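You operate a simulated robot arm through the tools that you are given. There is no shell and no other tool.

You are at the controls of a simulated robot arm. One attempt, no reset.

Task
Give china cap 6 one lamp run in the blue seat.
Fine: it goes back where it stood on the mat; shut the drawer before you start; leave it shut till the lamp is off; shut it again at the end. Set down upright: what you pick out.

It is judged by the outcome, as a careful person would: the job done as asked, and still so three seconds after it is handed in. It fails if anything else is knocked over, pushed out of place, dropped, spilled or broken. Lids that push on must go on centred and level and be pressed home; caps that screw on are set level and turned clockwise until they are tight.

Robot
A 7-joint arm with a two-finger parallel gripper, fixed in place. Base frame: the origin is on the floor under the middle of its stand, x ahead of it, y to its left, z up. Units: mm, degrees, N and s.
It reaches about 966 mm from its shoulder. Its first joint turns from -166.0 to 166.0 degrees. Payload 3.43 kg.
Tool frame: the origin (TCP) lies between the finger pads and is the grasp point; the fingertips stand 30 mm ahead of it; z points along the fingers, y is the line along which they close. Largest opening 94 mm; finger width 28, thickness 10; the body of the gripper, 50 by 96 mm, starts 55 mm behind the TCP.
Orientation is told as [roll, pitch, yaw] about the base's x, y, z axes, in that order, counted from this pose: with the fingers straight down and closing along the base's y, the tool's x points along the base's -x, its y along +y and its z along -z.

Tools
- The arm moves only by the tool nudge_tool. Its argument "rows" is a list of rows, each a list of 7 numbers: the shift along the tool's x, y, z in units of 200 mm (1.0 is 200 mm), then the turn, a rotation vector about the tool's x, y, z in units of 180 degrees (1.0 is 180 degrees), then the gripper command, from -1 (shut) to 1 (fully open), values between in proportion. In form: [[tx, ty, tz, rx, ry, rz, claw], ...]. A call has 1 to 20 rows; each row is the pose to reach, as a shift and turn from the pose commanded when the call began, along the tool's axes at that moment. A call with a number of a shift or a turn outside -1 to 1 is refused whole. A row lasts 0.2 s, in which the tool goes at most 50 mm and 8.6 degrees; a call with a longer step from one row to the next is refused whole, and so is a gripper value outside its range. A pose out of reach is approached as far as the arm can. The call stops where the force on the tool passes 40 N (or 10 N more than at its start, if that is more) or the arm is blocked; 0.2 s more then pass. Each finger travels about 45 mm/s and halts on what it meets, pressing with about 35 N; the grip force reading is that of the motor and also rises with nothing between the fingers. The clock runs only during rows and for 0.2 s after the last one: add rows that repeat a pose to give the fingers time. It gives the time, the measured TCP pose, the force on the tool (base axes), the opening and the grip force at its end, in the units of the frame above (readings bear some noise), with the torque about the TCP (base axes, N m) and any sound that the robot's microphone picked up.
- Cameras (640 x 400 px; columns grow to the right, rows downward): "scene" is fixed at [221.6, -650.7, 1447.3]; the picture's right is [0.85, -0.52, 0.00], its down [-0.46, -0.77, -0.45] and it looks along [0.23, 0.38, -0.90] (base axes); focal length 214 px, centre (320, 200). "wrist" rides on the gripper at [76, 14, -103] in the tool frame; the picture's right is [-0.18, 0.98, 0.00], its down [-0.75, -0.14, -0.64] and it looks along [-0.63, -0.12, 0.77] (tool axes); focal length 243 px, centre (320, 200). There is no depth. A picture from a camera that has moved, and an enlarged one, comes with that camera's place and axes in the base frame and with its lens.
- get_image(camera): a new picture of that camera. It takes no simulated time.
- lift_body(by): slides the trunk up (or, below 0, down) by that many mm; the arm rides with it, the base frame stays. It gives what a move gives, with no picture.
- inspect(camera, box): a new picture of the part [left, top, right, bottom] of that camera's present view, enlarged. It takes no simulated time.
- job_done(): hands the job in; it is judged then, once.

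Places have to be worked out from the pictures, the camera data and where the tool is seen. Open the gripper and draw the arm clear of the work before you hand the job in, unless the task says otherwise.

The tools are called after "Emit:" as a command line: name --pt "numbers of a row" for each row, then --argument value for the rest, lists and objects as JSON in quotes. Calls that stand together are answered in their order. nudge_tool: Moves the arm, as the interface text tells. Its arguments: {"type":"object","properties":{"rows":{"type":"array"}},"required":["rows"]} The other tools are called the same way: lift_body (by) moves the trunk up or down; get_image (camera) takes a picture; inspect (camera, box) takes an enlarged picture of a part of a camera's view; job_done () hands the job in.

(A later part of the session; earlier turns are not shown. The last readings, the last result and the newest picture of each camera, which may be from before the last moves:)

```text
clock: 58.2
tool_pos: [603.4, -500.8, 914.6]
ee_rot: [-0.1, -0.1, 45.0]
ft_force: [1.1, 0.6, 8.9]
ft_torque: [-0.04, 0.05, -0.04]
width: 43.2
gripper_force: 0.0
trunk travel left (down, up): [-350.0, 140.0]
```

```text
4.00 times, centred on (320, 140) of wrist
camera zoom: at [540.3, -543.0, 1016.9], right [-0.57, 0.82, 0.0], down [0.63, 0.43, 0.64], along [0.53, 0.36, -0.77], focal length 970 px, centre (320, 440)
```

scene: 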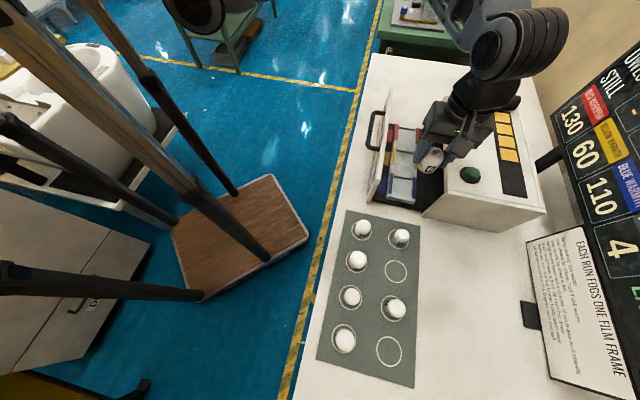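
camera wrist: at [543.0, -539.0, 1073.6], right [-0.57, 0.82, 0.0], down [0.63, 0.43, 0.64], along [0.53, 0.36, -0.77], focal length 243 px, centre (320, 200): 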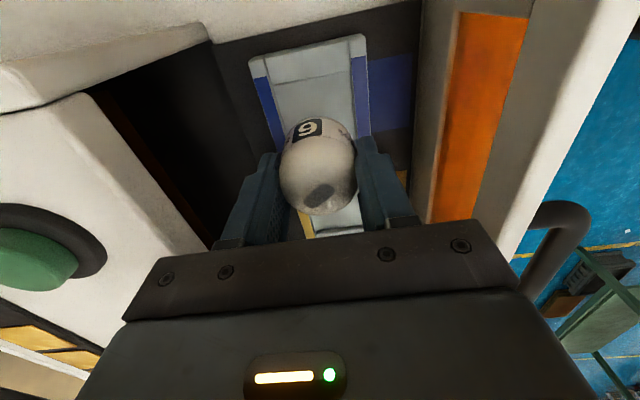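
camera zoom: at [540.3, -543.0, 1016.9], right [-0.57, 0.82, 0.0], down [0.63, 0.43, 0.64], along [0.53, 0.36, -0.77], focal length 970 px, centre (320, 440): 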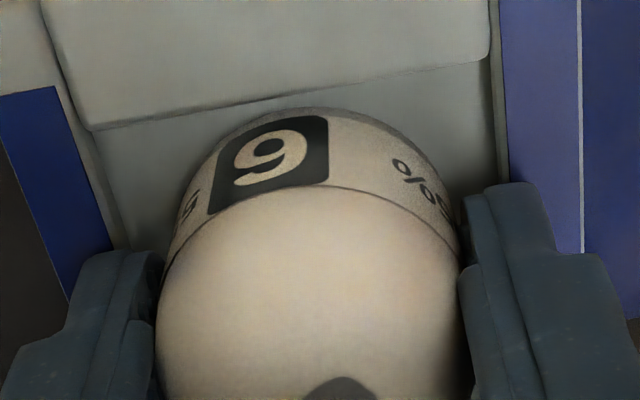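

The grip is released and the cap didn't move, while the downward force persists — the fingertips were just resting on the rails and the cap is on the floor. Raising a bit, then opening further and withdrawing straight up.

Emit:
nudge_tool --pt "0 0 -0.015 0 0 0 -0.02" --pt "0 0 -0.02 0 0 0 0.06" --pt "0 0 -0.02 0 0 0 0.12" --pt "0 0 -0.02 0 0 0 0.15" --pt "0 0 -0.02 0 0 0 0.15"

Emit:
get_image --camera "wrist"

```text
clock: 59.4
tool_pos: [604.4, -499.7, 918.7]
ee_rot: [0.0, -0.1, 45.0]
ft_force: [0.2, -0.6, -0.3]
ft_torque: [0.0, 0.01, -0.01]
width: 54.0
gripper_force: 0.1
trunk travel left (down, up): [-350.0, 140.0]
```

```text
taken
camera wrist: at [540.4, -543.0, 1020.5], right [-0.56, 0.83, 0.0], down [0.63, 0.43, 0.64], along [0.53, 0.36, -0.77], focal length 243 px, centre (320, 200)
```

wrist: 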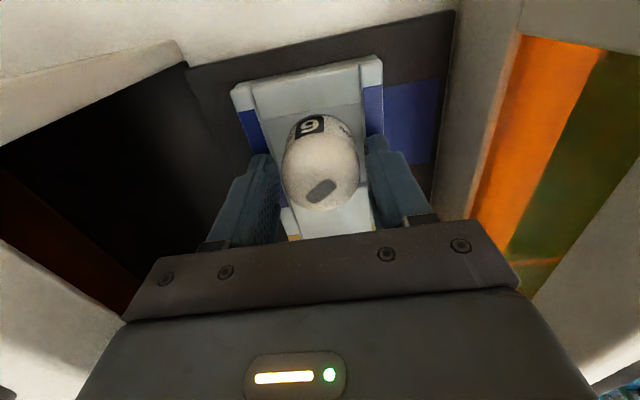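

The cap stands free in the blue seat. Withdrawing straight up.

Emit:
nudge_tool --pt "0 0 -0.05 0 0 0 0.15" --pt "0 0 -0.15 0 0 0 0.15" --pt "0 0 -0.3 0 0 0 0.15" --pt "0 0 -0.5 0 0 0 0.15" --pt "0 0 -0.7 0 0 0 0.15" --pt "0 0 -0.9 0 0 0 0.15" --pt "0 0 -0.9 0 0 0 0.15"

Emit:
get_image --camera "wrist"

Emit:
inspect --camera "scene" --box '[365, 95, 455, 225]'

```text
clock: 61.0
tool_pos: [601.5, -500.8, 1100.7]
ee_rot: [0.0, -0.1, 45.0]
ft_force: [-1.0, -0.9, 0.1]
ft_torque: [-0.02, 0.02, -0.02]
width: 54.0
gripper_force: 0.0
trunk travel left (down, up): [-350.0, 140.0]
```

```text
taken
camera wrist: at [538.6, -543.5, 1201.8], right [-0.57, 0.82, 0.0], down [0.63, 0.43, 0.64], along [0.53, 0.36, -0.77], focal length 243 px, centre (320, 200)
```

wrist: 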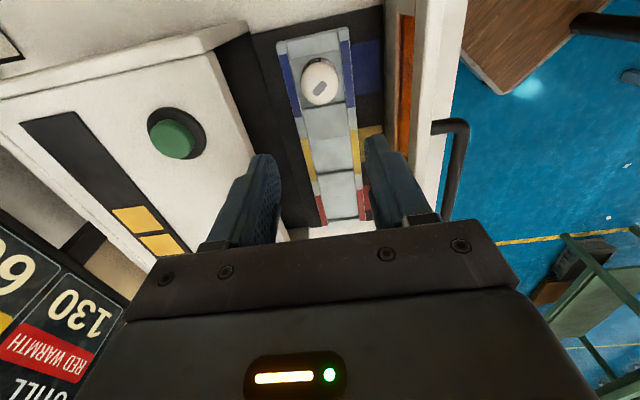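

```text
3.08 times, centred on (410, 160) of scene
camera zoom: at [221.6, -650.7, 1447.3], right [0.85, -0.52, 0.0], down [-0.46, -0.77, -0.45], along [0.23, 0.38, -0.9], focal length 660 px, centre (43, 323)
```

zoom: 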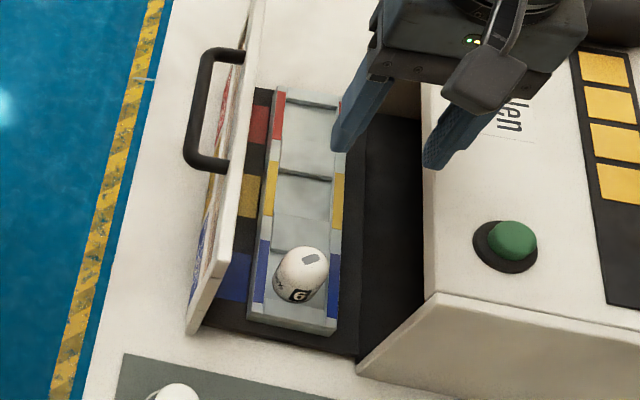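

Cap 6 stands upright in the blue seat. Now moving back above the drawer handle with the fingers at 30 mm opening.

Emit:
nudge_tool --pt "-0.1 0.11 0 0 0 0 0.0" --pt "-0.2 0.22 0 0 0 0 -0.36" --pt "-0.3 0.33 0 0 0 0 -0.36" --pt "-0.4 0.44 0 0 0 0 -0.36" --pt "-0.5 0.55 0 0 0 0 -0.36" --pt "-0.5765 0.648 0 0 0 0 -0.36" --pt "-0.5765 0.648 0 0 0 0 -0.36"

Emit:
get_image --camera "wrist"

```text
clock: 62.6
tool_pos: [593.4, -325.9, 1099.9]
ee_rot: [0.1, -0.1, 45.0]
ft_force: [0.0, 0.0, 0.0]
ft_torque: [-0.01, -0.04, 0.01]
width: 30.1
gripper_force: 0.1
trunk travel left (down, up): [-350.0, 140.0]
```

```text
taken
camera wrist: at [530.4, -369.8, 1201.6], right [-0.57, 0.82, 0.0], down [0.63, 0.43, 0.64], along [0.53, 0.36, -0.77], focal length 243 px, centre (320, 200)
```

wrist: 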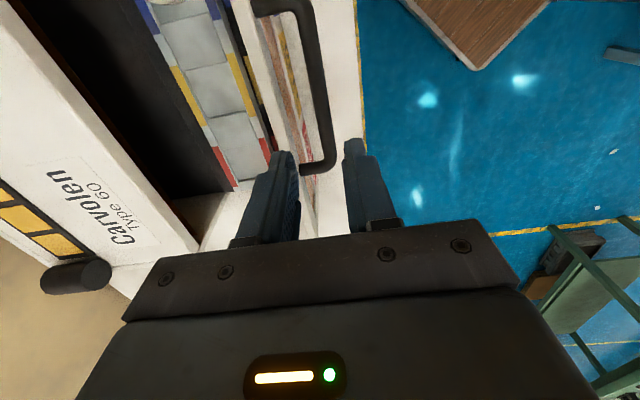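

Aligned with the bar within 2 mm. Descending around it and gripping.

Emit:
nudge_tool --pt "0 -0.006 0.15 0 0 0 -0.36" --pt "0 -0.006 0.3 0 0 0 -0.36" --pt "0 -0.006 0.42 0 0 0 -0.36" --pt "0 -0.006 0.5 0 0 0 -0.36" --pt "0 -0.006 0.58 0 0 0 -0.36" --pt "0 -0.006 0.58 0 0 0 -0.36"

Emit:
nudge_tool --pt "0 0 0 0 0 0 -0.6" --pt "0 0 0 0 0 0 -0.75" --pt "0 0 0 0 0 0 -1" --pt "0 0 0 0 0 0 -1"

Emit:
inspect --camera "scene" --box '[365, 95, 455, 225]'

```text
clock: 64.0
tool_pos: [594.3, -328.1, 984.7]
ee_rot: [0.0, -0.1, 45.1]
ft_force: [-0.7, 1.0, -0.2]
ft_torque: [0.01, 0.01, 0.02]
width: 30.1
gripper_force: 0.0
trunk travel left (down, up): [-350.0, 140.0]
```

```text
clock: 65.0
tool_pos: [594.1, -328.0, 983.8]
ee_rot: [0.1, -0.2, 45.1]
ft_force: [-2.7, -0.9, -3.0]
ft_torque: [0.0, 0.01, 0.68]
width: 18.3
gripper_force: 45.0
trunk travel left (down, up): [-350.0, 140.0]
```

```text
3.08 times, centred on (410, 160) of scene
camera zoom: at [221.6, -650.7, 1447.3], right [0.85, -0.52, 0.0], down [-0.46, -0.77, -0.45], along [0.23, 0.38, -0.9], focal length 660 px, centre (43, 323)
```

zoom: 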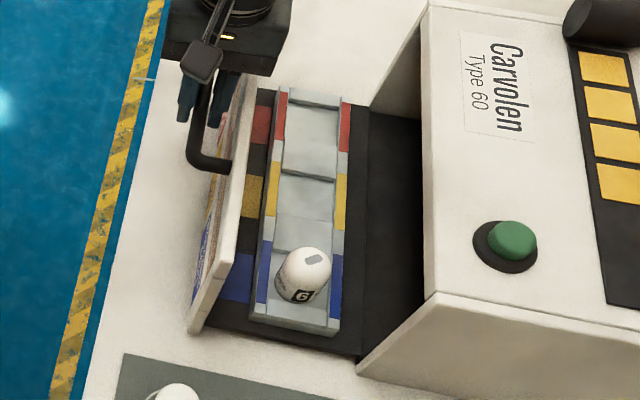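

Gripped. Pushing the drawer in slowly and smoothly so the cap isn't disturbed.

Emit:
nudge_tool --pt "0 -0.015 0 0 0 0 -1" --pt "0 -0.04 0 0 0 0 -1" --pt "0 -0.075 0 0 0 0 -1" --pt "0 -0.115 0 0 0 0 -1" --pt "0 -0.155 0 0 0 0 -1" --pt "0 -0.195 0 0 0 0 -1" --pt "0 -0.235 0 0 0 0 -1" --pt "0 -0.275 0 0 0 0 -1" --pt "0 -0.31 0 0 0 0 -1" --pt "0 -0.335 0 0 0 0 -1" --pt "0 -0.35 0 0 0 0 -1" --pt "0 -0.35 0 0 0 0 -1"

Emit:
inspect --camera "scene" --box '[365, 95, 455, 225]'

```text
clock: 67.6
tool_pos: [643.1, -376.6, 984.0]
ee_rot: [-0.1, -0.2, 45.1]
ft_force: [-9.8, -9.8, 13.9]
ft_torque: [-0.43, 0.42, 0.7]
width: 18.4
gripper_force: 44.5
trunk travel left (down, up): [-350.0, 140.0]
```

```text
3.08 times, centred on (410, 160) of scene
camera zoom: at [221.6, -650.7, 1447.3], right [0.85, -0.52, 0.0], down [-0.46, -0.77, -0.45], along [0.23, 0.38, -0.9], focal length 660 px, centre (43, 323)
```

zoom: 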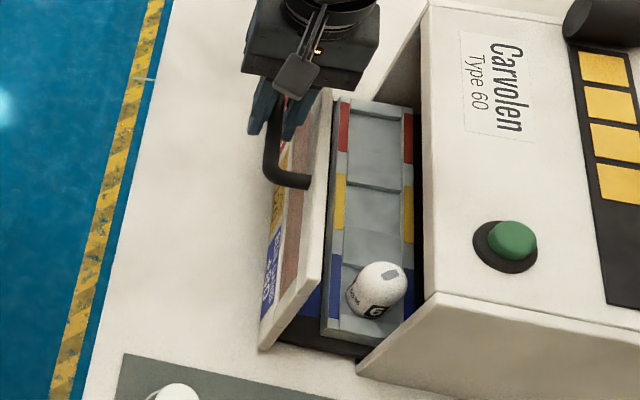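

Cap still standing. Relieving the small side load and continuing.

Emit:
nudge_tool --pt "0.005 -0.01 -0.005 0 0 0 -1" --pt "0.005 -0.035 -0.005 0 0 0 -1" --pt "0.005 -0.07 -0.005 0 0 0 -1" --pt "0.005 -0.11 -0.005 0 0 0 -1" --pt "0.005 -0.15 -0.005 0 0 0 -1" --pt "0.005 -0.19 -0.005 0 0 0 -1" --pt "0.005 -0.23 -0.005 0 0 0 -1" --pt "0.005 -0.27 -0.005 0 0 0 -1" --pt "0.005 -0.3 -0.005 0 0 0 -1" --pt "0.005 -0.325 -0.005 0 0 0 -1" --pt "0.005 -0.34 -0.005 0 0 0 -1" --pt "0.005 -0.34 -0.005 0 0 0 -1"

Emit:
inspect --camera "scene" --box '[385, 95, 475, 225]'

```text
clock: 70.2
tool_pos: [692.1, -425.4, 983.6]
ee_rot: [0.0, -0.1, 45.0]
ft_force: [-4.6, -3.5, -7.2]
ft_torque: [0.53, -0.47, 0.64]
width: 18.1
gripper_force: 45.1
trunk travel left (down, up): [-350.0, 140.0]
```

```text
3.08 times, centred on (430, 160) of scene
camera zoom: at [221.6, -650.7, 1447.3], right [0.85, -0.52, 0.0], down [-0.46, -0.77, -0.45], along [0.23, 0.38, -0.9], focal length 660 px, centre (-18, 323)
```

zoom: 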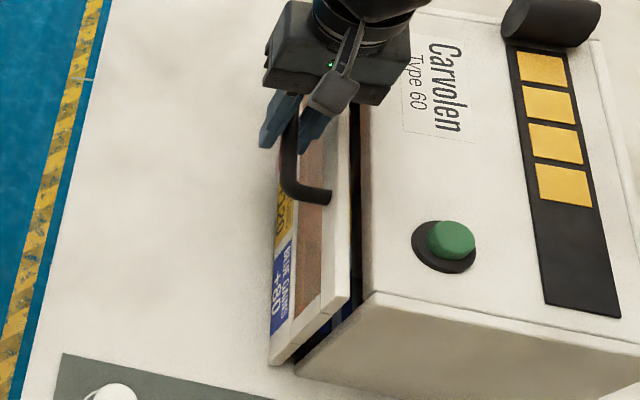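

About 12 mm remain. Pushing home gently in 2 mm rows.

Emit:
nudge_tool --pt "0 -0.01 0 0 0 0 -1" --pt "0 -0.02 0 0 0 0 -1" --pt "0 -0.03 0 0 0 0 -1" --pt "0 -0.04 0 0 0 0 -1" --pt "0 -0.05 0 0 0 0 -1" --pt "0 -0.06 0 0 0 0 -1" --pt "0 -0.06 0 0 0 0 -1"

Emit:
inspect --camera "scene" --box '[385, 95, 475, 225]'

```text
clock: 71.8
tool_pos: [699.6, -434.7, 984.2]
ee_rot: [-0.1, -0.1, 45.0]
ft_force: [2.6, -2.8, -9.0]
ft_torque: [-0.21, 0.24, 0.65]
width: 18.3
gripper_force: 45.1
trunk travel left (down, up): [-350.0, 140.0]
```

```text
3.08 times, centred on (430, 160) of scene
camera zoom: at [221.6, -650.7, 1447.3], right [0.85, -0.52, 0.0], down [-0.46, -0.77, -0.45], along [0.23, 0.38, -0.9], focal length 660 px, centre (-18, 323)
```

zoom: 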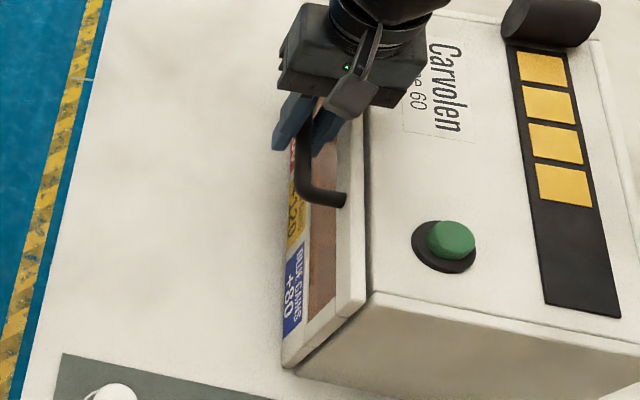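

It looks nearly flush. Pushing a few more millimetres to feel the stop.

Emit:
nudge_tool --pt "0 -0.01 0 0 0 0 -1" --pt "0 -0.02 0 0 0 0 -1" --pt "0 -0.02 0 0 0 0 -1"

Emit:
inspect --camera "scene" --box '[410, 85, 490, 215]'

```text
clock: 72.6
tool_pos: [700.3, -436.1, 984.2]
ee_rot: [0.2, -0.1, 44.8]
ft_force: [-19.4, 15.4, -7.8]
ft_torque: [-0.09, 0.16, 0.76]
width: 18.5
gripper_force: 45.3
trunk travel left (down, up): [-350.0, 140.0]
```

```text
3.08 times, centred on (450, 150) of scene
camera zoom: at [221.6, -650.7, 1447.3], right [0.85, -0.52, 0.0], down [-0.46, -0.77, -0.45], along [0.23, 0.38, -0.9], focal length 660 px, centre (-80, 354)
```

zoom: 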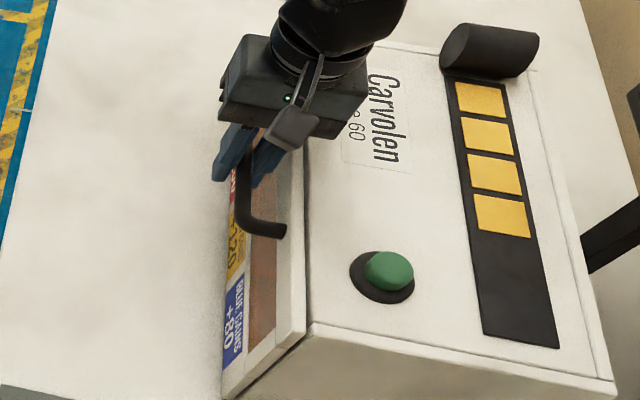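

The drawer hits its stop (about 25 N) and matches the original closed picture. Releasing and lifting off.

Emit:
nudge_tool --pt "0 0.012 0 0 0 0 -1" --pt "0 0.012 0 0 0 0 -0.6" --pt "0 0.012 0 0 0 0 -0.36" --pt "0 0.012 0 0 0 0 -0.36"

Emit:
nudge_tool --pt "0 0 -0.1 0 0 0 -0.36" --pt "0 0 -0.2 0 0 0 -0.36" --pt "0 0 -0.35 0 0 0 -0.36" --pt "0 0 -0.55 0 0 0 -0.36" --pt "0 0 -0.6 0 0 0 -0.36"

Emit:
get_image --camera "wrist"

Emit:
inspect --camera "scene" --box '[410, 85, 490, 215]'

```text
clock: 73.6
tool_pos: [701.0, -435.7, 984.4]
ee_rot: [0.1, -0.1, 45.0]
ft_force: [0.3, 0.9, 0.6]
ft_torque: [0.01, 0.04, -0.01]
width: 30.2
gripper_force: 0.0
trunk travel left (down, up): [-350.0, 140.0]
```

```text
clock: 74.8
tool_pos: [699.6, -435.1, 1103.6]
ee_rot: [0.1, -0.1, 45.0]
ft_force: [1.1, 0.3, -0.2]
ft_torque: [-0.02, 0.01, 0.01]
width: 30.0
gripper_force: 0.0
trunk travel left (down, up): [-350.0, 140.0]
```

```text
taken
camera wrist: at [636.9, -479.0, 1205.9], right [-0.57, 0.82, 0.0], down [0.63, 0.43, 0.64], along [0.53, 0.36, -0.77], focal length 243 px, centre (320, 200)
```

wrist: 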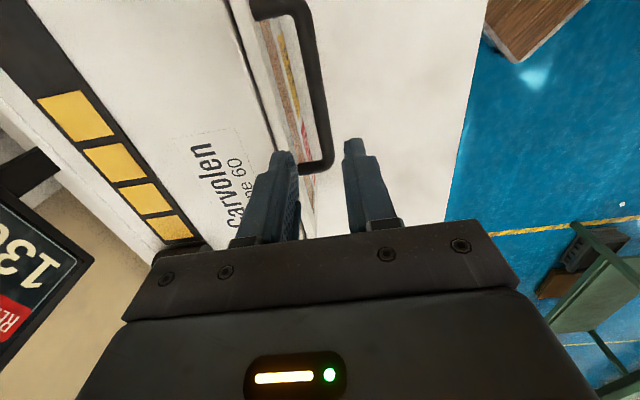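

```text
3.08 times, centred on (450, 150) of scene
camera zoom: at [221.6, -650.7, 1447.3], right [0.85, -0.52, 0.0], down [-0.46, -0.77, -0.45], along [0.23, 0.38, -0.9], focal length 660 px, centre (-80, 354)
```

zoom: 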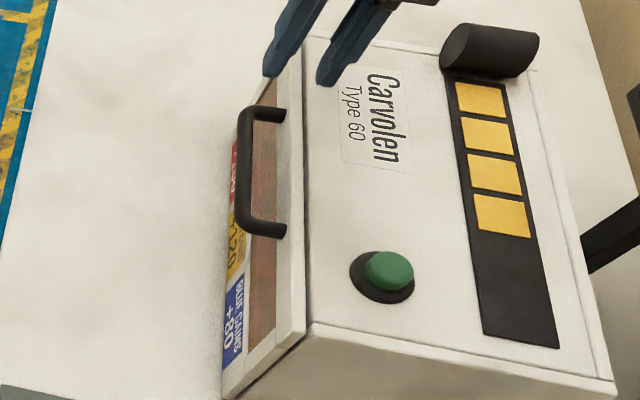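

Drawer is shut. The green button computes to about (684, -594.5) with its top near z ≈ 1015. I'll close the fingers and move above it at a safe height.

Emit:
nudge_tool --pt "0.1 -0.08 -0.02 0 0 0 -0.6" --pt "0.2 -0.16 -0.02 0 0 0 -1" --pt "0.3 -0.24 -0.02 0 0 0 -1" --pt "0.4 -0.32 -0.02 0 0 0 -1" --pt "0.5 -0.41 -0.02 0 0 0 -1" --pt "0.617 -0.508 -0.02 0 0 0 -1" --pt "0.617 -0.508 -0.02 0 0 0 -1"

Emit:
get_image --camera "wrist"

Emit:
get_image --camera "scene"

```text
clock: 76.4
tool_pos: [684.9, -595.0, 1106.9]
ee_rot: [0.0, -0.1, 45.1]
ft_force: [0.2, 0.0, 0.9]
ft_torque: [0.01, -0.01, -0.02]
width: 0.2
gripper_force: 32.9
trunk travel left (down, up): [-350.0, 140.0]
```

```text
taken
camera wrist: at [621.8, -638.4, 1209.4], right [-0.56, 0.83, 0.0], down [0.63, 0.43, 0.64], along [0.53, 0.36, -0.77], focal length 243 px, centre (320, 200)
```

wrist: 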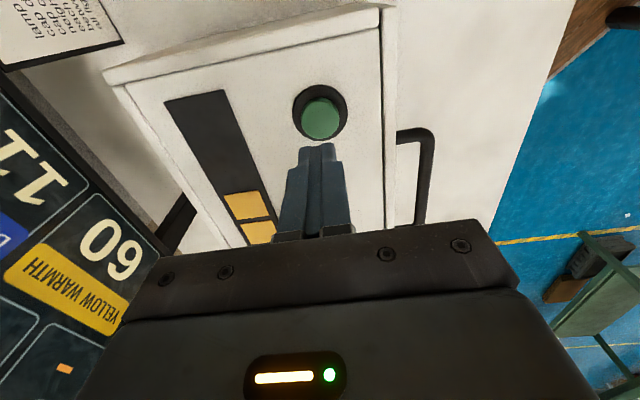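

```text
taken
```

scene: 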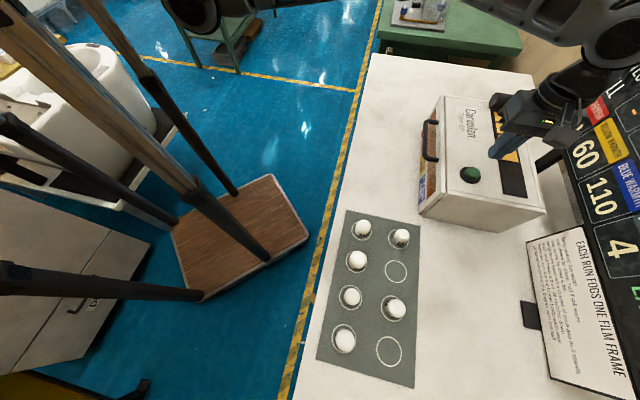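

The button is directly under the fingertips. Descending to just above it, then stepping down.

Emit:
nudge_tool --pt "0 0.007 0.08 0 0 0 -1" --pt "0 0.007 0.16 0 0 0 -1" --pt "0 0.007 0.22 0 0 0 -1" --pt "0 0.007 0.22 0 0 0 -1"

Emit:
inspect --camera "wrist" --box '[250, 60, 400, 220]'

Emit:
inspect --camera "scene" --box '[440, 70, 560, 220]'

```text
clock: 77.4
tool_pos: [684.1, -593.3, 1063.7]
ee_rot: [0.0, -0.2, 45.0]
ft_force: [-0.1, -0.2, -0.9]
ft_torque: [0.0, -0.02, -0.02]
width: 0.0
gripper_force: 33.3
trunk travel left (down, up): [-350.0, 140.0]
```

```text
2.50 times, centred on (325, 140) of wrist
camera zoom: at [621.5, -636.8, 1166.1], right [-0.56, 0.83, 0.0], down [0.63, 0.43, 0.64], along [0.53, 0.36, -0.77], focal length 606 px, centre (308, 350)
```

zoom: 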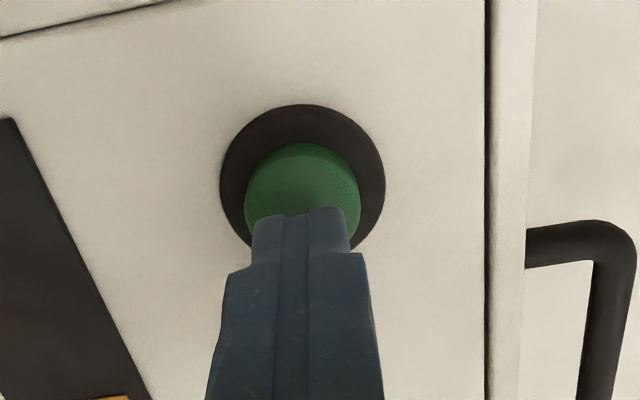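

```text
2.67 times, centred on (500, 145) of scene
camera zoom: at [221.6, -650.7, 1447.3], right [0.85, -0.52, 0.0], down [-0.46, -0.77, -0.45], along [0.23, 0.38, -0.9], focal length 572 px, centre (-160, 347)
```

zoom: 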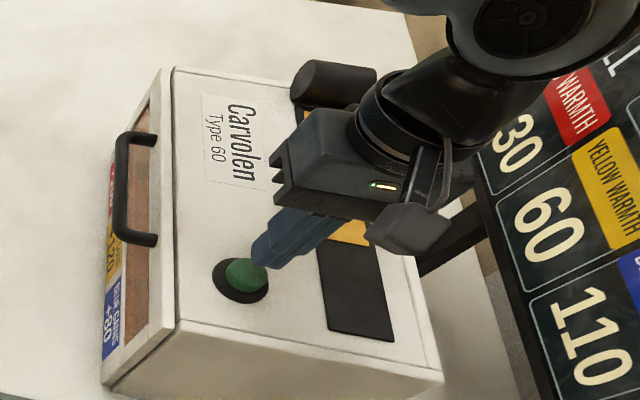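

Aligned over the button. Stepping down onto it.

Emit:
nudge_tool --pt "0 0 0.02 0 0 0 -1" --pt "0 0 0.04 0 0 0 -1" --pt "0 0 0.05 0 0 0 -1"

Emit:
nudge_tool --pt "0 0 0.01 0 0 0 -1" --pt "0 0 0.015 0 0 0 -1"

```text
clock: 78.2
tool_pos: [683.3, -592.6, 1054.0]
ee_rot: [0.1, 0.0, 45.0]
ft_force: [0.4, -0.1, 0.6]
ft_torque: [0.0, 0.01, 0.0]
width: 0.0
gripper_force: 32.7
trunk travel left (down, up): [-350.0, 140.0]
```

```text
clock: 78.8
tool_pos: [683.7, -594.0, 1050.4]
ee_rot: [0.0, -0.1, 45.0]
ft_force: [-0.3, 0.6, -1.3]
ft_torque: [0.02, -0.01, 0.01]
width: 0.0
gripper_force: 32.7
trunk travel left (down, up): [-350.0, 140.0]
```

Emit:
nudge_tool --pt "0 0 0.01 0 0 0 -1" --pt "0 0 0.015 0 0 0 -1"

Emit:
nudge_tool --pt "0 0 0.01 0 0 0 -1" --pt "0 0 0.01 0 0 0 -1"

```text
clock: 79.4
tool_pos: [685.7, -593.0, 1048.4]
ee_rot: [0.0, -0.2, 45.1]
ft_force: [-0.3, 0.5, 0.8]
ft_torque: [0.03, -0.02, -0.02]
width: 0.0
gripper_force: 32.9
trunk travel left (down, up): [-350.0, 140.0]
```

```text
clock: 80.0
tool_pos: [684.2, -593.4, 1045.8]
ee_rot: [0.0, -0.1, 45.0]
ft_force: [0.3, -1.0, 1.3]
ft_torque: [-0.03, -0.03, 0.02]
width: 0.1
gripper_force: 33.2
trunk travel left (down, up): [-350.0, 140.0]
```

Emit:
nudge_tool --pt "0 0 0.01 0 0 0 -1" --pt "0 0 0.01 0 0 0 -1"

Emit:
nudge_tool --pt "0 0 0.01 0 0 0 -1" --pt "0 0 0.01 0 0 0 -1"

Emit:
inspect --camera "scene" --box '[440, 100, 560, 220]'

```text
clock: 80.6
tool_pos: [683.4, -593.4, 1043.8]
ee_rot: [0.0, -0.1, 45.0]
ft_force: [-0.8, 0.7, 1.8]
ft_torque: [0.01, 0.0, 0.0]
width: 0.0
gripper_force: 33.0
trunk travel left (down, up): [-350.0, 140.0]
heard: click
```

```text
clock: 81.2
tool_pos: [685.0, -594.0, 1042.3]
ee_rot: [0.0, -0.1, 45.1]
ft_force: [2.4, -1.2, 7.5]
ft_torque: [-0.02, -0.08, 0.01]
width: 0.0
gripper_force: 33.4
trunk travel left (down, up): [-350.0, 140.0]
```

```text
3.33 times, centred on (500, 160) of scene
camera zoom: at [221.6, -650.7, 1447.3], right [0.85, -0.52, 0.0], down [-0.46, -0.77, -0.45], along [0.23, 0.38, -0.9], focal length 715 px, centre (-280, 333)
```

zoom: 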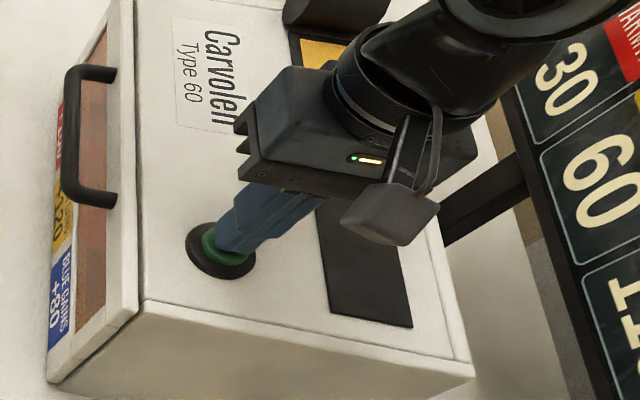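

A click was heard – the button has been pressed once. Lifting off and checking the board for the lamp status.

Emit:
nudge_tool --pt "0 0 -0.08 0 0 0 -1" --pt "0 0 -0.2 0 0 0 -1" --pt "0 0 -0.3 0 0 0 -1"

Emit:
get_image --camera "scene"

Emit:
inspect --camera "scene" --box '[500, 200, 640, 400]'

```text
clock: 82.0
tool_pos: [684.3, -592.4, 1101.8]
ee_rot: [0.2, -0.1, 45.0]
ft_force: [0.2, -0.9, -0.1]
ft_torque: [0.01, 0.02, -0.01]
width: 0.0
gripper_force: 32.8
trunk travel left (down, up): [-350.0, 140.0]
```

```text
taken
```

scene: 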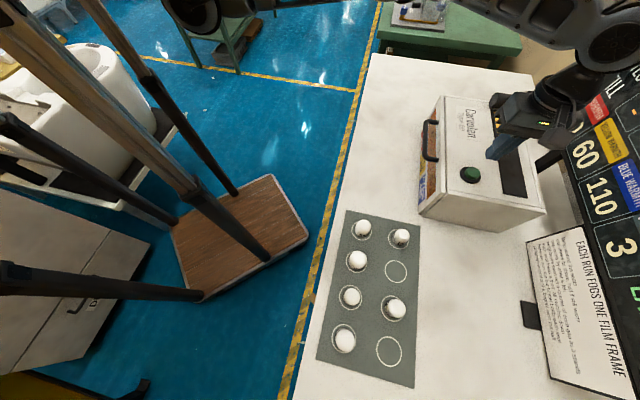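

```text
2.00 times, centred on (570, 300) of scene
camera zoom: at [221.6, -650.7, 1447.3], right [0.85, -0.52, 0.0], down [-0.46, -0.77, -0.45], along [0.23, 0.38, -0.9], focal length 429 px, centre (-180, 0)
```

zoom: 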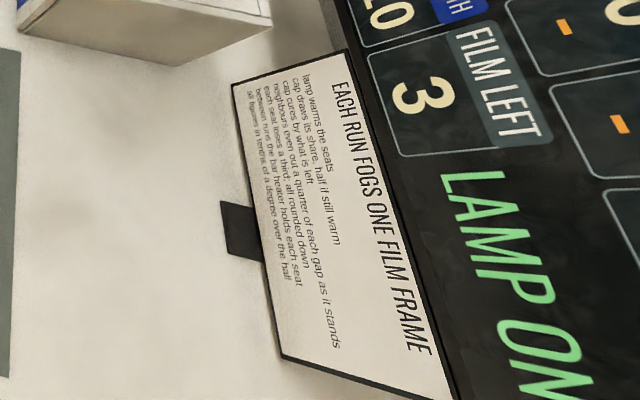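

"LAMP ON", film left 3 – the run has started. While it runs I'll move back to above the handle, without touching the drawer.

Emit:
nudge_tool --pt "-0.1 0.09 0 0 0 0 -1" --pt "-0.2 0.18 0 0 0 0 -0.36" --pt "-0.3 0.26 0 0 0 0 -0.36" --pt "-0.4 0.34 0 0 0 0 -0.36" --pt "-0.5 0.42 0 0 0 0 -0.36" --pt "-0.615 0.501 0 0 0 0 -0.36" --pt "-0.615 0.501 0 0 0 0 -0.36"

Emit:
get_image --camera "wrist"

Emit:
inspect --camera "scene" --box '[500, 30, 640, 400]'

```text
clock: 83.6
tool_pos: [700.8, -436.7, 1101.6]
ee_rot: [-0.1, -0.2, 45.0]
ft_force: [-0.1, -0.4, 0.8]
ft_torque: [0.0, 0.0, -0.01]
width: 30.2
gripper_force: 0.0
trunk travel left (down, up): [-350.0, 140.0]
```

```text
taken
camera wrist: at [636.8, -479.4, 1203.3], right [-0.56, 0.83, 0.0], down [0.63, 0.43, 0.64], along [0.53, 0.36, -0.77], focal length 243 px, centre (320, 200)
```

wrist: 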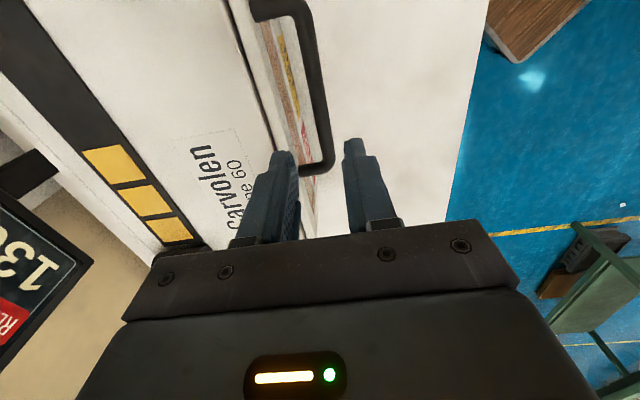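

```text
1.08 times, centred on (570, 215) of scene (not enlarged: the box is as wide or as high as the picture)
camera zoom: at [221.6, -650.7, 1447.3], right [0.85, -0.52, 0.0], down [-0.46, -0.77, -0.45], along [0.23, 0.38, -0.9], focal length 232 px, centre (50, 184)
```

zoom: 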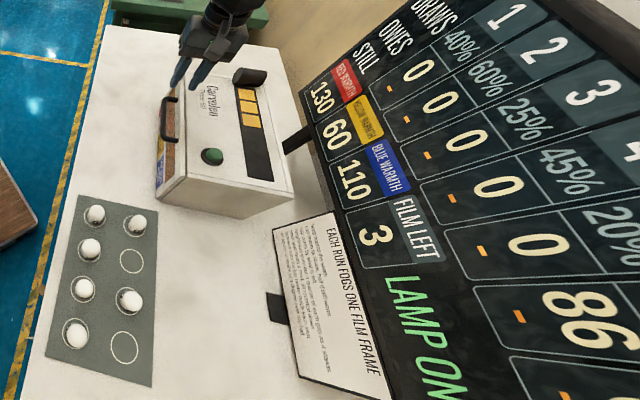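

Lamp is still on. Waiting with the arm held still.

Emit:
nudge_tool --pt "0 0 0 0 0 0 -0.36" --pt "0 0 0 0 0 0 -0.36" --pt "0 0 0 0 0 0 -0.36" --pt "0 0 0 0 0 0 -0.36" --pt "0 0 0 0 0 0 -0.36" --pt "0 0 0 0 0 0 -0.36" --pt "0 0 0 0 0 0 -0.36" --pt "0 0 0 0 0 0 -0.36" --pt "0 0 0 0 0 0 -0.36" --pt "0 0 0 0 0 0 -0.36" --pt "0 0 0 0 0 0 -0.36" --pt "0 0 0 0 0 0 -0.36" --pt "0 0 0 0 0 0 -0.36" --pt "0 0 0 0 0 0 -0.36" --pt "0 0 0 0 0 0 -0.36" --pt "0 0 0 0 0 0 -0.36" --pt "0 0 0 0 0 0 -0.36" --pt "0 0 0 0 0 0 -0.36" --pt "0 0 0 0 0 0 -0.36" --pt "0 0 0 0 0 0 -0.36"

Emit:
inspect --camera "scene" --box '[500, 30, 640, 400]'

```text
clock: 87.8
tool_pos: [699.5, -436.2, 1099.4]
ee_rot: [0.0, -0.1, 45.0]
ft_force: [-0.5, -0.3, -0.9]
ft_torque: [0.0, 0.0, -0.02]
width: 30.1
gripper_force: 0.1
trunk travel left (down, up): [-350.0, 140.0]
```

```text
1.08 times, centred on (570, 215) of scene (not enlarged: the box is as wide or as high as the picture)
camera zoom: at [221.6, -650.7, 1447.3], right [0.85, -0.52, 0.0], down [-0.46, -0.77, -0.45], along [0.23, 0.38, -0.9], focal length 232 px, centre (50, 184)
```

zoom: 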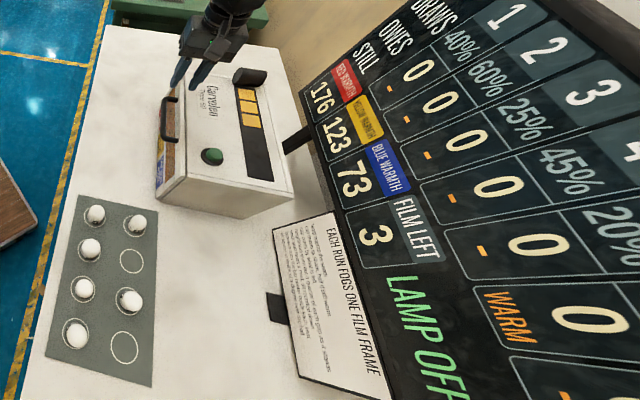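

"LAMP OFF" now, and cap 6 owes 0 and is marked WARM – the run is complete. Descending onto the handle again.

Emit:
nudge_tool --pt "0 0 0.15 0 0 0 -0.36" --pt "0 0 0.3 0 0 0 -0.36" --pt "0 0 0.42 0 0 0 -0.36" --pt "0 0 0.5 0 0 0 -0.36" --pt "0 0 0.58 0 0 0 -0.36" --pt "0 0 0.58 0 0 0 -0.36"

Emit:
nudge_tool --pt "0 0 0 0 0 0 -0.6" --pt "0 0 0 0 0 0 -0.75" --pt "0 0 0 0 0 0 -1" --pt "0 0 0 0 0 0 -1"

```text
clock: 89.2
tool_pos: [701.0, -436.0, 986.4]
ee_rot: [0.0, -0.1, 44.9]
ft_force: [1.0, 0.0, 0.6]
ft_torque: [-0.02, -0.01, 0.02]
width: 30.0
gripper_force: 0.0
trunk travel left (down, up): [-350.0, 140.0]
```

```text
clock: 90.2
tool_pos: [701.5, -436.0, 985.1]
ee_rot: [0.0, -0.1, 45.0]
ft_force: [0.5, -2.1, -2.2]
ft_torque: [0.0, -0.05, 0.67]
width: 17.8
gripper_force: 44.8
trunk travel left (down, up): [-350.0, 140.0]
```

Gripped. Pulling the drawer open slowly and smoothly.

Emit:
nudge_tool --pt "0 0.01 0 0 0 0 -1" --pt "0 0.03 0 0 0 0 -1" --pt "0 0.06 0 0 0 0 -1" --pt "0 0.095 0 0 0 0 -1" --pt "0 0.135 0 0 0 0 -1" --pt "0 0.175 0 0 0 0 -1" --pt "0 0.215 0 0 0 0 -1" --pt "0 0.255 0 0 0 0 -1" --pt "0 0.295 0 0 0 0 -1" --pt "0 0.33 0 0 0 0 -1" --pt "0 0.355 0 0 0 0 -1" --pt "0 0.37 0 0 0 0 -1" --pt "0 0.375 0 0 0 0 -1" --pt "0 0.375 0 0 0 0 -1"

Emit:
inspect --camera "scene" --box '[365, 95, 455, 225]'

```text
clock: 92.3
tool_pos: [657.5, -393.4, 990.1]
ee_rot: [-0.4, 0.0, 45.3]
ft_force: [2.2, -0.1, 14.0]
ft_torque: [0.07, -0.13, 0.49]
width: 13.8
gripper_force: 45.4
trunk travel left (down, up): [-350.0, 140.0]
stopped in row 10: the force on the tool passed its limit at 42 N (the readings are from after the stop); the commanded pose is now the measured one
```

```text
3.08 times, centred on (410, 160) of scene
camera zoom: at [221.6, -650.7, 1447.3], right [0.85, -0.52, 0.0], down [-0.46, -0.77, -0.45], along [0.23, 0.38, -0.9], focal length 660 px, centre (43, 323)
```

zoom: 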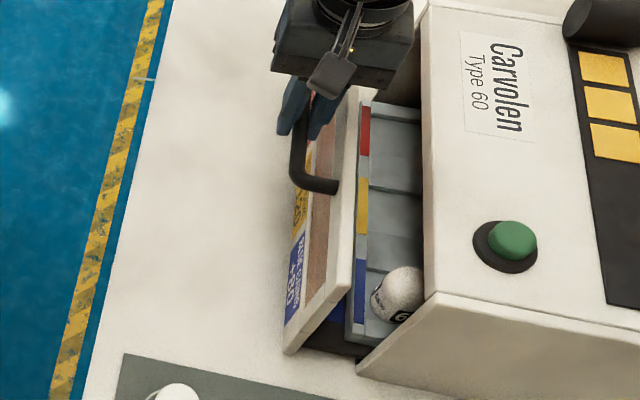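

The fingers were gripping the bar only with their tips and slipped upward (width fell to 13.8 mm) – the bar centre is actually nearer z ≈ 955. The cap is still standing. I'll open, re-level, go 25 mm lower and re-grip.

Emit:
nudge_tool --pt "0 0 0 0 0 0 -0.5" --pt "0 0 0 0 0 0 -0.36" --pt "0 0 0 -0.0022 0 0.0017 -0.36" --pt "0 0 0 -0.0022 0 0.0017 -0.36"

Emit:
get_image --camera "wrist"

Emit:
inspect --camera "scene" --box '[385, 110, 445, 200]'

```text
clock: 93.3
tool_pos: [658.1, -393.8, 987.8]
ee_rot: [0.3, -0.1, 44.7]
ft_force: [0.4, 1.2, 0.3]
ft_torque: [0.02, 0.0, 0.01]
width: 30.2
gripper_force: 0.0
trunk travel left (down, up): [-350.0, 140.0]
```

```text
taken
camera wrist: at [594.9, -436.9, 1091.0], right [-0.56, 0.83, 0.0], down [0.64, 0.43, 0.64], along [0.53, 0.36, -0.77], focal length 243 px, centre (320, 200)
```

wrist: 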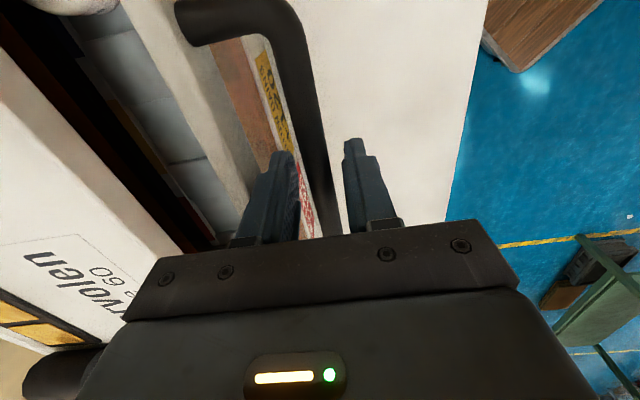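

```text
4.44 times, centred on (415, 155) of scene
camera zoom: at [221.6, -650.7, 1447.3], right [0.85, -0.52, 0.0], down [-0.46, -0.77, -0.45], along [0.23, 0.38, -0.9], focal length 953 px, centre (-102, 400)
```

zoom: 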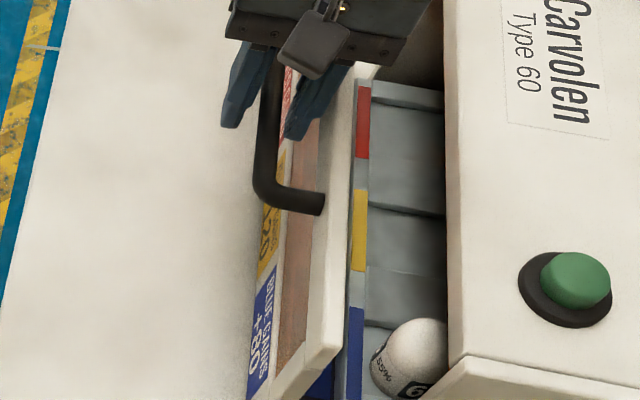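

Emit:
inspect --camera "wrist" --box '[250, 110, 390, 230]'

```text
3.33 times, centred on (320, 170) of wrist
camera zoom: at [594.9, -436.9, 1091.0], right [-0.56, 0.83, 0.0], down [0.64, 0.43, 0.64], along [0.53, 0.36, -0.77], focal length 809 px, centre (320, 300)
```

zoom: 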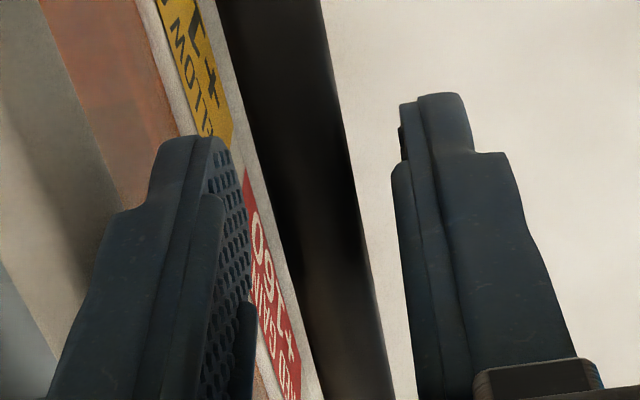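

The bar sits about 2.6 mm off-centre in the gap. Shifting and going 25 mm lower for a full pad grip.

Emit:
nudge_tool --pt "0 -0.013 0.02 0.0015 0 -0.0015 -0.36" --pt "0 -0.013 0.06 0.0015 0 -0.0015 -0.36" --pt "0 -0.013 0.1 0.0015 0 -0.0015 -0.36" --pt "0 -0.013 0.13 0.0015 0 -0.0015 -0.36" --pt "0 -0.013 0.13 0.0015 0 -0.0015 -0.36"

Emit:
inspect --camera "wrist" --box '[250, 110, 390, 230]'

Emit:
inspect --camera "scene" --box '[385, 110, 445, 200]'

```text
clock: 94.5
tool_pos: [659.9, -395.9, 963.2]
ee_rot: [0.0, -0.1, 45.2]
ft_force: [0.5, 0.1, -1.0]
ft_torque: [0.03, 0.02, -0.05]
width: 30.1
gripper_force: 0.0
trunk travel left (down, up): [-350.0, 140.0]
```

```text
3.33 times, centred on (320, 170) of wrist
camera zoom: at [597.1, -438.5, 1065.0], right [-0.57, 0.82, 0.0], down [0.63, 0.43, 0.64], along [0.53, 0.36, -0.77], focal length 809 px, centre (320, 300)
```

zoom: 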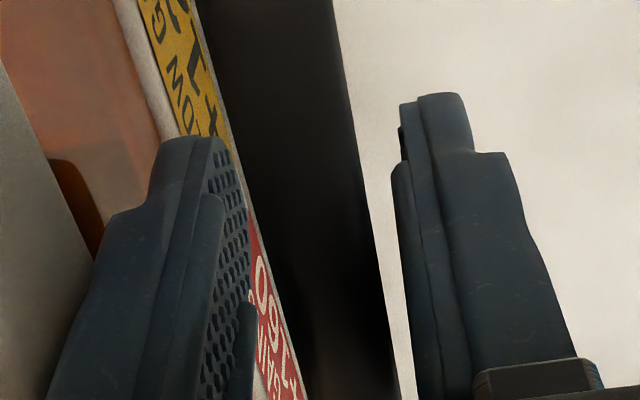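

```text
4.44 times, centred on (415, 155) of scene
camera zoom: at [221.6, -650.7, 1447.3], right [0.85, -0.52, 0.0], down [-0.46, -0.77, -0.45], along [0.23, 0.38, -0.9], focal length 953 px, centre (-102, 400)
```

zoom: 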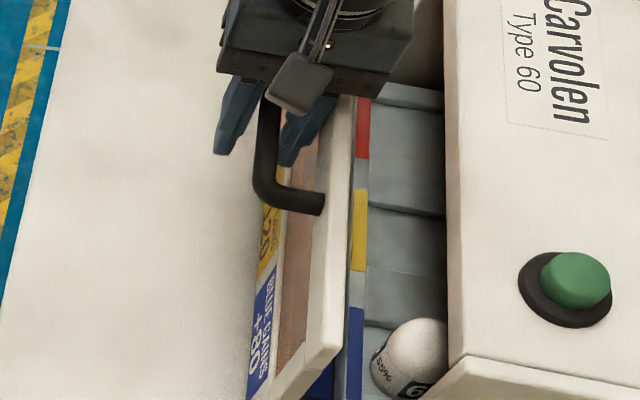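

The fingers now reach well past the bar with it centred. Closing the grip.

Emit:
nudge_tool --pt "0 0 0 0 0 0 -0.6" --pt "0 0 0 0 0 0 -0.75" --pt "0 0 0 0 0 0 -1" --pt "0 0 0 0 0 0 -1"

```text
clock: 95.5
tool_pos: [659.6, -394.9, 963.8]
ee_rot: [-0.1, -0.1, 45.1]
ft_force: [-2.5, -0.1, -1.9]
ft_torque: [0.0, 0.02, 0.61]
width: 18.2
gripper_force: 45.1
trunk travel left (down, up): [-350.0, 140.0]
```

Solid grip at 18.2 mm. Pulling the remaining ~94 mm smoothly.

Emit:
nudge_tool --pt "0 0.01 0 0 0 0 -1" --pt "0 0.03 0 0 0 0 -1" --pt "0 0.06 0 0 0 0 -1" --pt "0 0.095 0 0 0 0 -1" --pt "0 0.135 0 0 0 0 -1" --pt "0 0.175 0 0 0 0 -1" --pt "0 0.205 0 0 0 0 -1" --pt "0 0.225 0 0 0 0 -1" --pt "0 0.235 0 0 0 0 -1" --pt "0 0.235 0 0 0 0 -1"

Emit:
inspect --camera "scene" --box '[365, 95, 455, 225]'

```text
clock: 97.7
tool_pos: [626.5, -361.0, 963.1]
ee_rot: [-0.2, 0.0, 45.1]
ft_force: [0.9, 0.3, 17.5]
ft_torque: [-0.49, 0.45, 0.58]
width: 18.4
gripper_force: 44.5
trunk travel left (down, up): [-350.0, 140.0]
```

```text
3.08 times, centred on (410, 160) of scene
camera zoom: at [221.6, -650.7, 1447.3], right [0.85, -0.52, 0.0], down [-0.46, -0.77, -0.45], along [0.23, 0.38, -0.9], focal length 660 px, centre (43, 323)
```

zoom: 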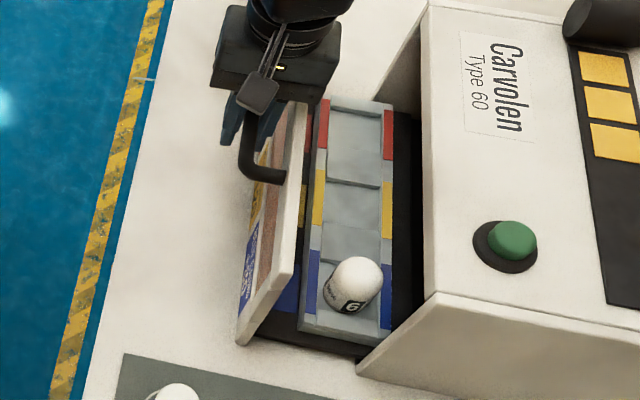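

Going well. Relieving the vertical load a little and pulling the last 47 mm.

Emit:
nudge_tool --pt "0 0.01 -0.008 0 0 0 -1" --pt "0 0.03 -0.008 0 0 0 -1" --pt "0 0.06 -0.008 0 0 0 -1" --pt "0 0.095 -0.008 0 0 0 -1" --pt "0 0.135 -0.008 0 0 0 -1" --pt "0 0.175 -0.008 0 0 0 -1" --pt "0 0.205 -0.008 0 0 0 -1" --pt "0 0.225 -0.008 0 0 0 -1" --pt "0 0.235 -0.008 0 0 0 -1" --pt "0 0.235 -0.008 0 0 0 -1"

Emit:
inspect --camera "scene" --box '[365, 95, 455, 225]'

```text
clock: 99.9
tool_pos: [593.9, -328.2, 962.9]
ee_rot: [0.0, -0.1, 45.1]
ft_force: [-3.6, -3.3, -23.3]
ft_torque: [0.37, -0.41, 0.62]
width: 18.3
gripper_force: 45.2
trunk travel left (down, up): [-350.0, 140.0]
```

```text
3.08 times, centred on (410, 160) of scene
camera zoom: at [221.6, -650.7, 1447.3], right [0.85, -0.52, 0.0], down [-0.46, -0.77, -0.45], along [0.23, 0.38, -0.9], focal length 660 px, centre (43, 323)
```

zoom: 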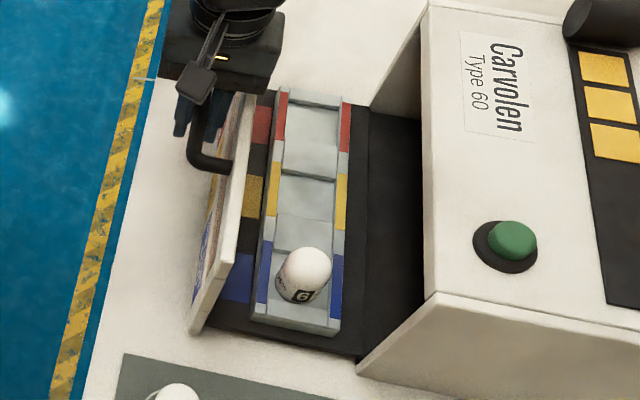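

Drawer is open at the same spot as before and the cap is standing (the grey mark has cured away). Releasing the handle and lifting.

Emit:
nudge_tool --pt "0 0 0.004 0 0 0 -1" --pt "0 0 0.004 0 0 0 -0.6" --pt "0 0 0.004 0 0 0 -0.36" --pt "0 0 0.004 0 0 0 -0.36"

Emit:
nudge_tool --pt "0 0 -0.1 0 0 0 -0.36" --pt "0 0 -0.2 0 0 0 -0.36" --pt "0 0 -0.35 0 0 0 -0.36" --pt "0 0 -0.55 0 0 0 -0.36" --pt "0 0 -0.7 0 0 0 -0.36" --pt "0 0 -0.7 0 0 0 -0.36"

Emit:
inspect --camera "scene" --box '[365, 95, 455, 225]'

```text
clock: 100.9
tool_pos: [594.6, -329.3, 963.8]
ee_rot: [0.0, -0.1, 45.0]
ft_force: [-0.2, -0.6, -0.4]
ft_torque: [0.0, 0.01, -0.02]
width: 30.1
gripper_force: 0.1
trunk travel left (down, up): [-350.0, 140.0]
```

```text
clock: 102.3
tool_pos: [595.2, -328.0, 1104.6]
ee_rot: [-0.1, -0.1, 45.2]
ft_force: [0.4, 0.4, -0.4]
ft_torque: [-0.01, 0.01, -0.03]
width: 30.2
gripper_force: 0.0
trunk travel left (down, up): [-350.0, 140.0]
```

```text
3.08 times, centred on (410, 160) of scene
camera zoom: at [221.6, -650.7, 1447.3], right [0.85, -0.52, 0.0], down [-0.46, -0.77, -0.45], along [0.23, 0.38, -0.9], focal length 660 px, centre (43, 323)
```

zoom: 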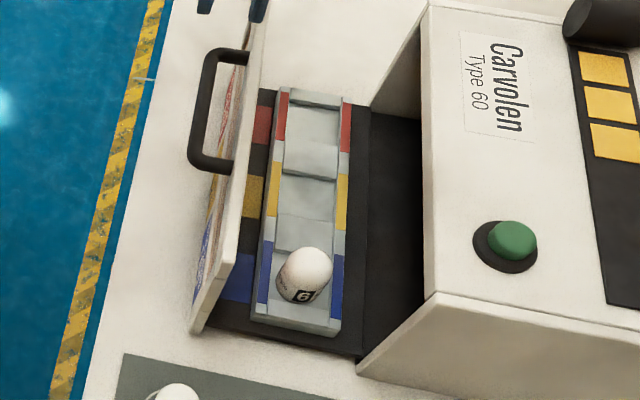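

Moving back above cap 6 in the drawer with the gripper opened to about 62 mm.

Emit:
nudge_tool --pt "0.1 -0.11 0 0 0 0 -0.1" --pt "0.2 -0.22 0 0 0 0 0.1" --pt "0.3 -0.33 0 0 0 0 0.32" --pt "0.4 -0.44 0 0 0 0 0.32" --pt "0.5 -0.55 0 0 0 0 0.32" --pt "0.578 -0.638 0 0 0 0 0.32" --pt "0.578 -0.638 0 0 0 0 0.32"

Emit:
get_image --camera "wrist"

Emit:
inspect --camera "wrist" --box '[260, 20, 400, 150]'

```text
clock: 103.9
tool_pos: [601.8, -501.7, 1100.9]
ee_rot: [-0.2, -0.1, 45.0]
ft_force: [-0.5, -0.5, 0.1]
ft_torque: [0.0, -0.02, -0.02]
width: 61.9
gripper_force: 0.1
trunk travel left (down, up): [-350.0, 140.0]
```

```text
taken
camera wrist: at [538.4, -544.5, 1204.0], right [-0.57, 0.82, 0.0], down [0.63, 0.43, 0.64], along [0.53, 0.36, -0.77], focal length 243 px, centre (320, 200)
```

wrist: 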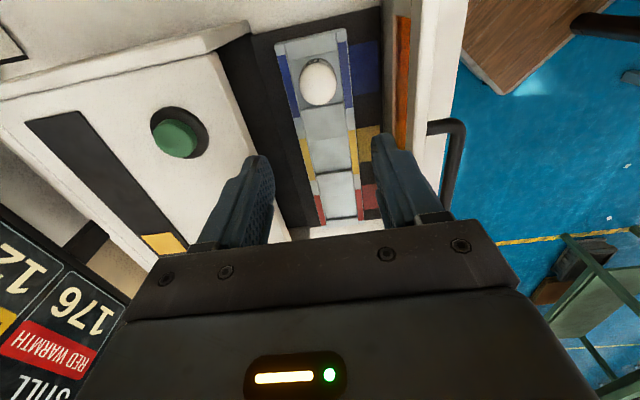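

```text
3.08 times, centred on (330, 85) of wrist
camera zoom: at [538.4, -544.5, 1204.0], right [-0.57, 0.82, 0.0], down [0.63, 0.43, 0.64], along [0.53, 0.36, -0.77], focal length 746 px, centre (289, 554)
```

zoom: 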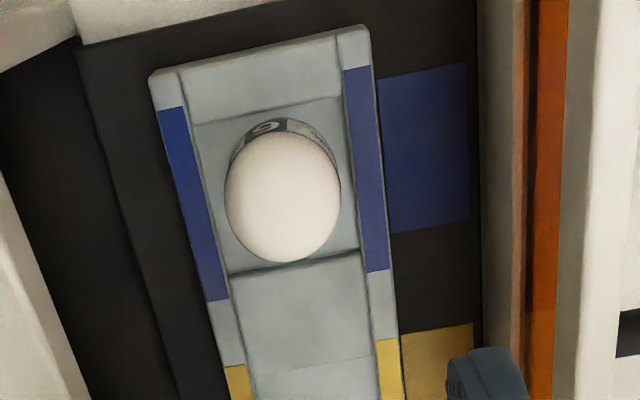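

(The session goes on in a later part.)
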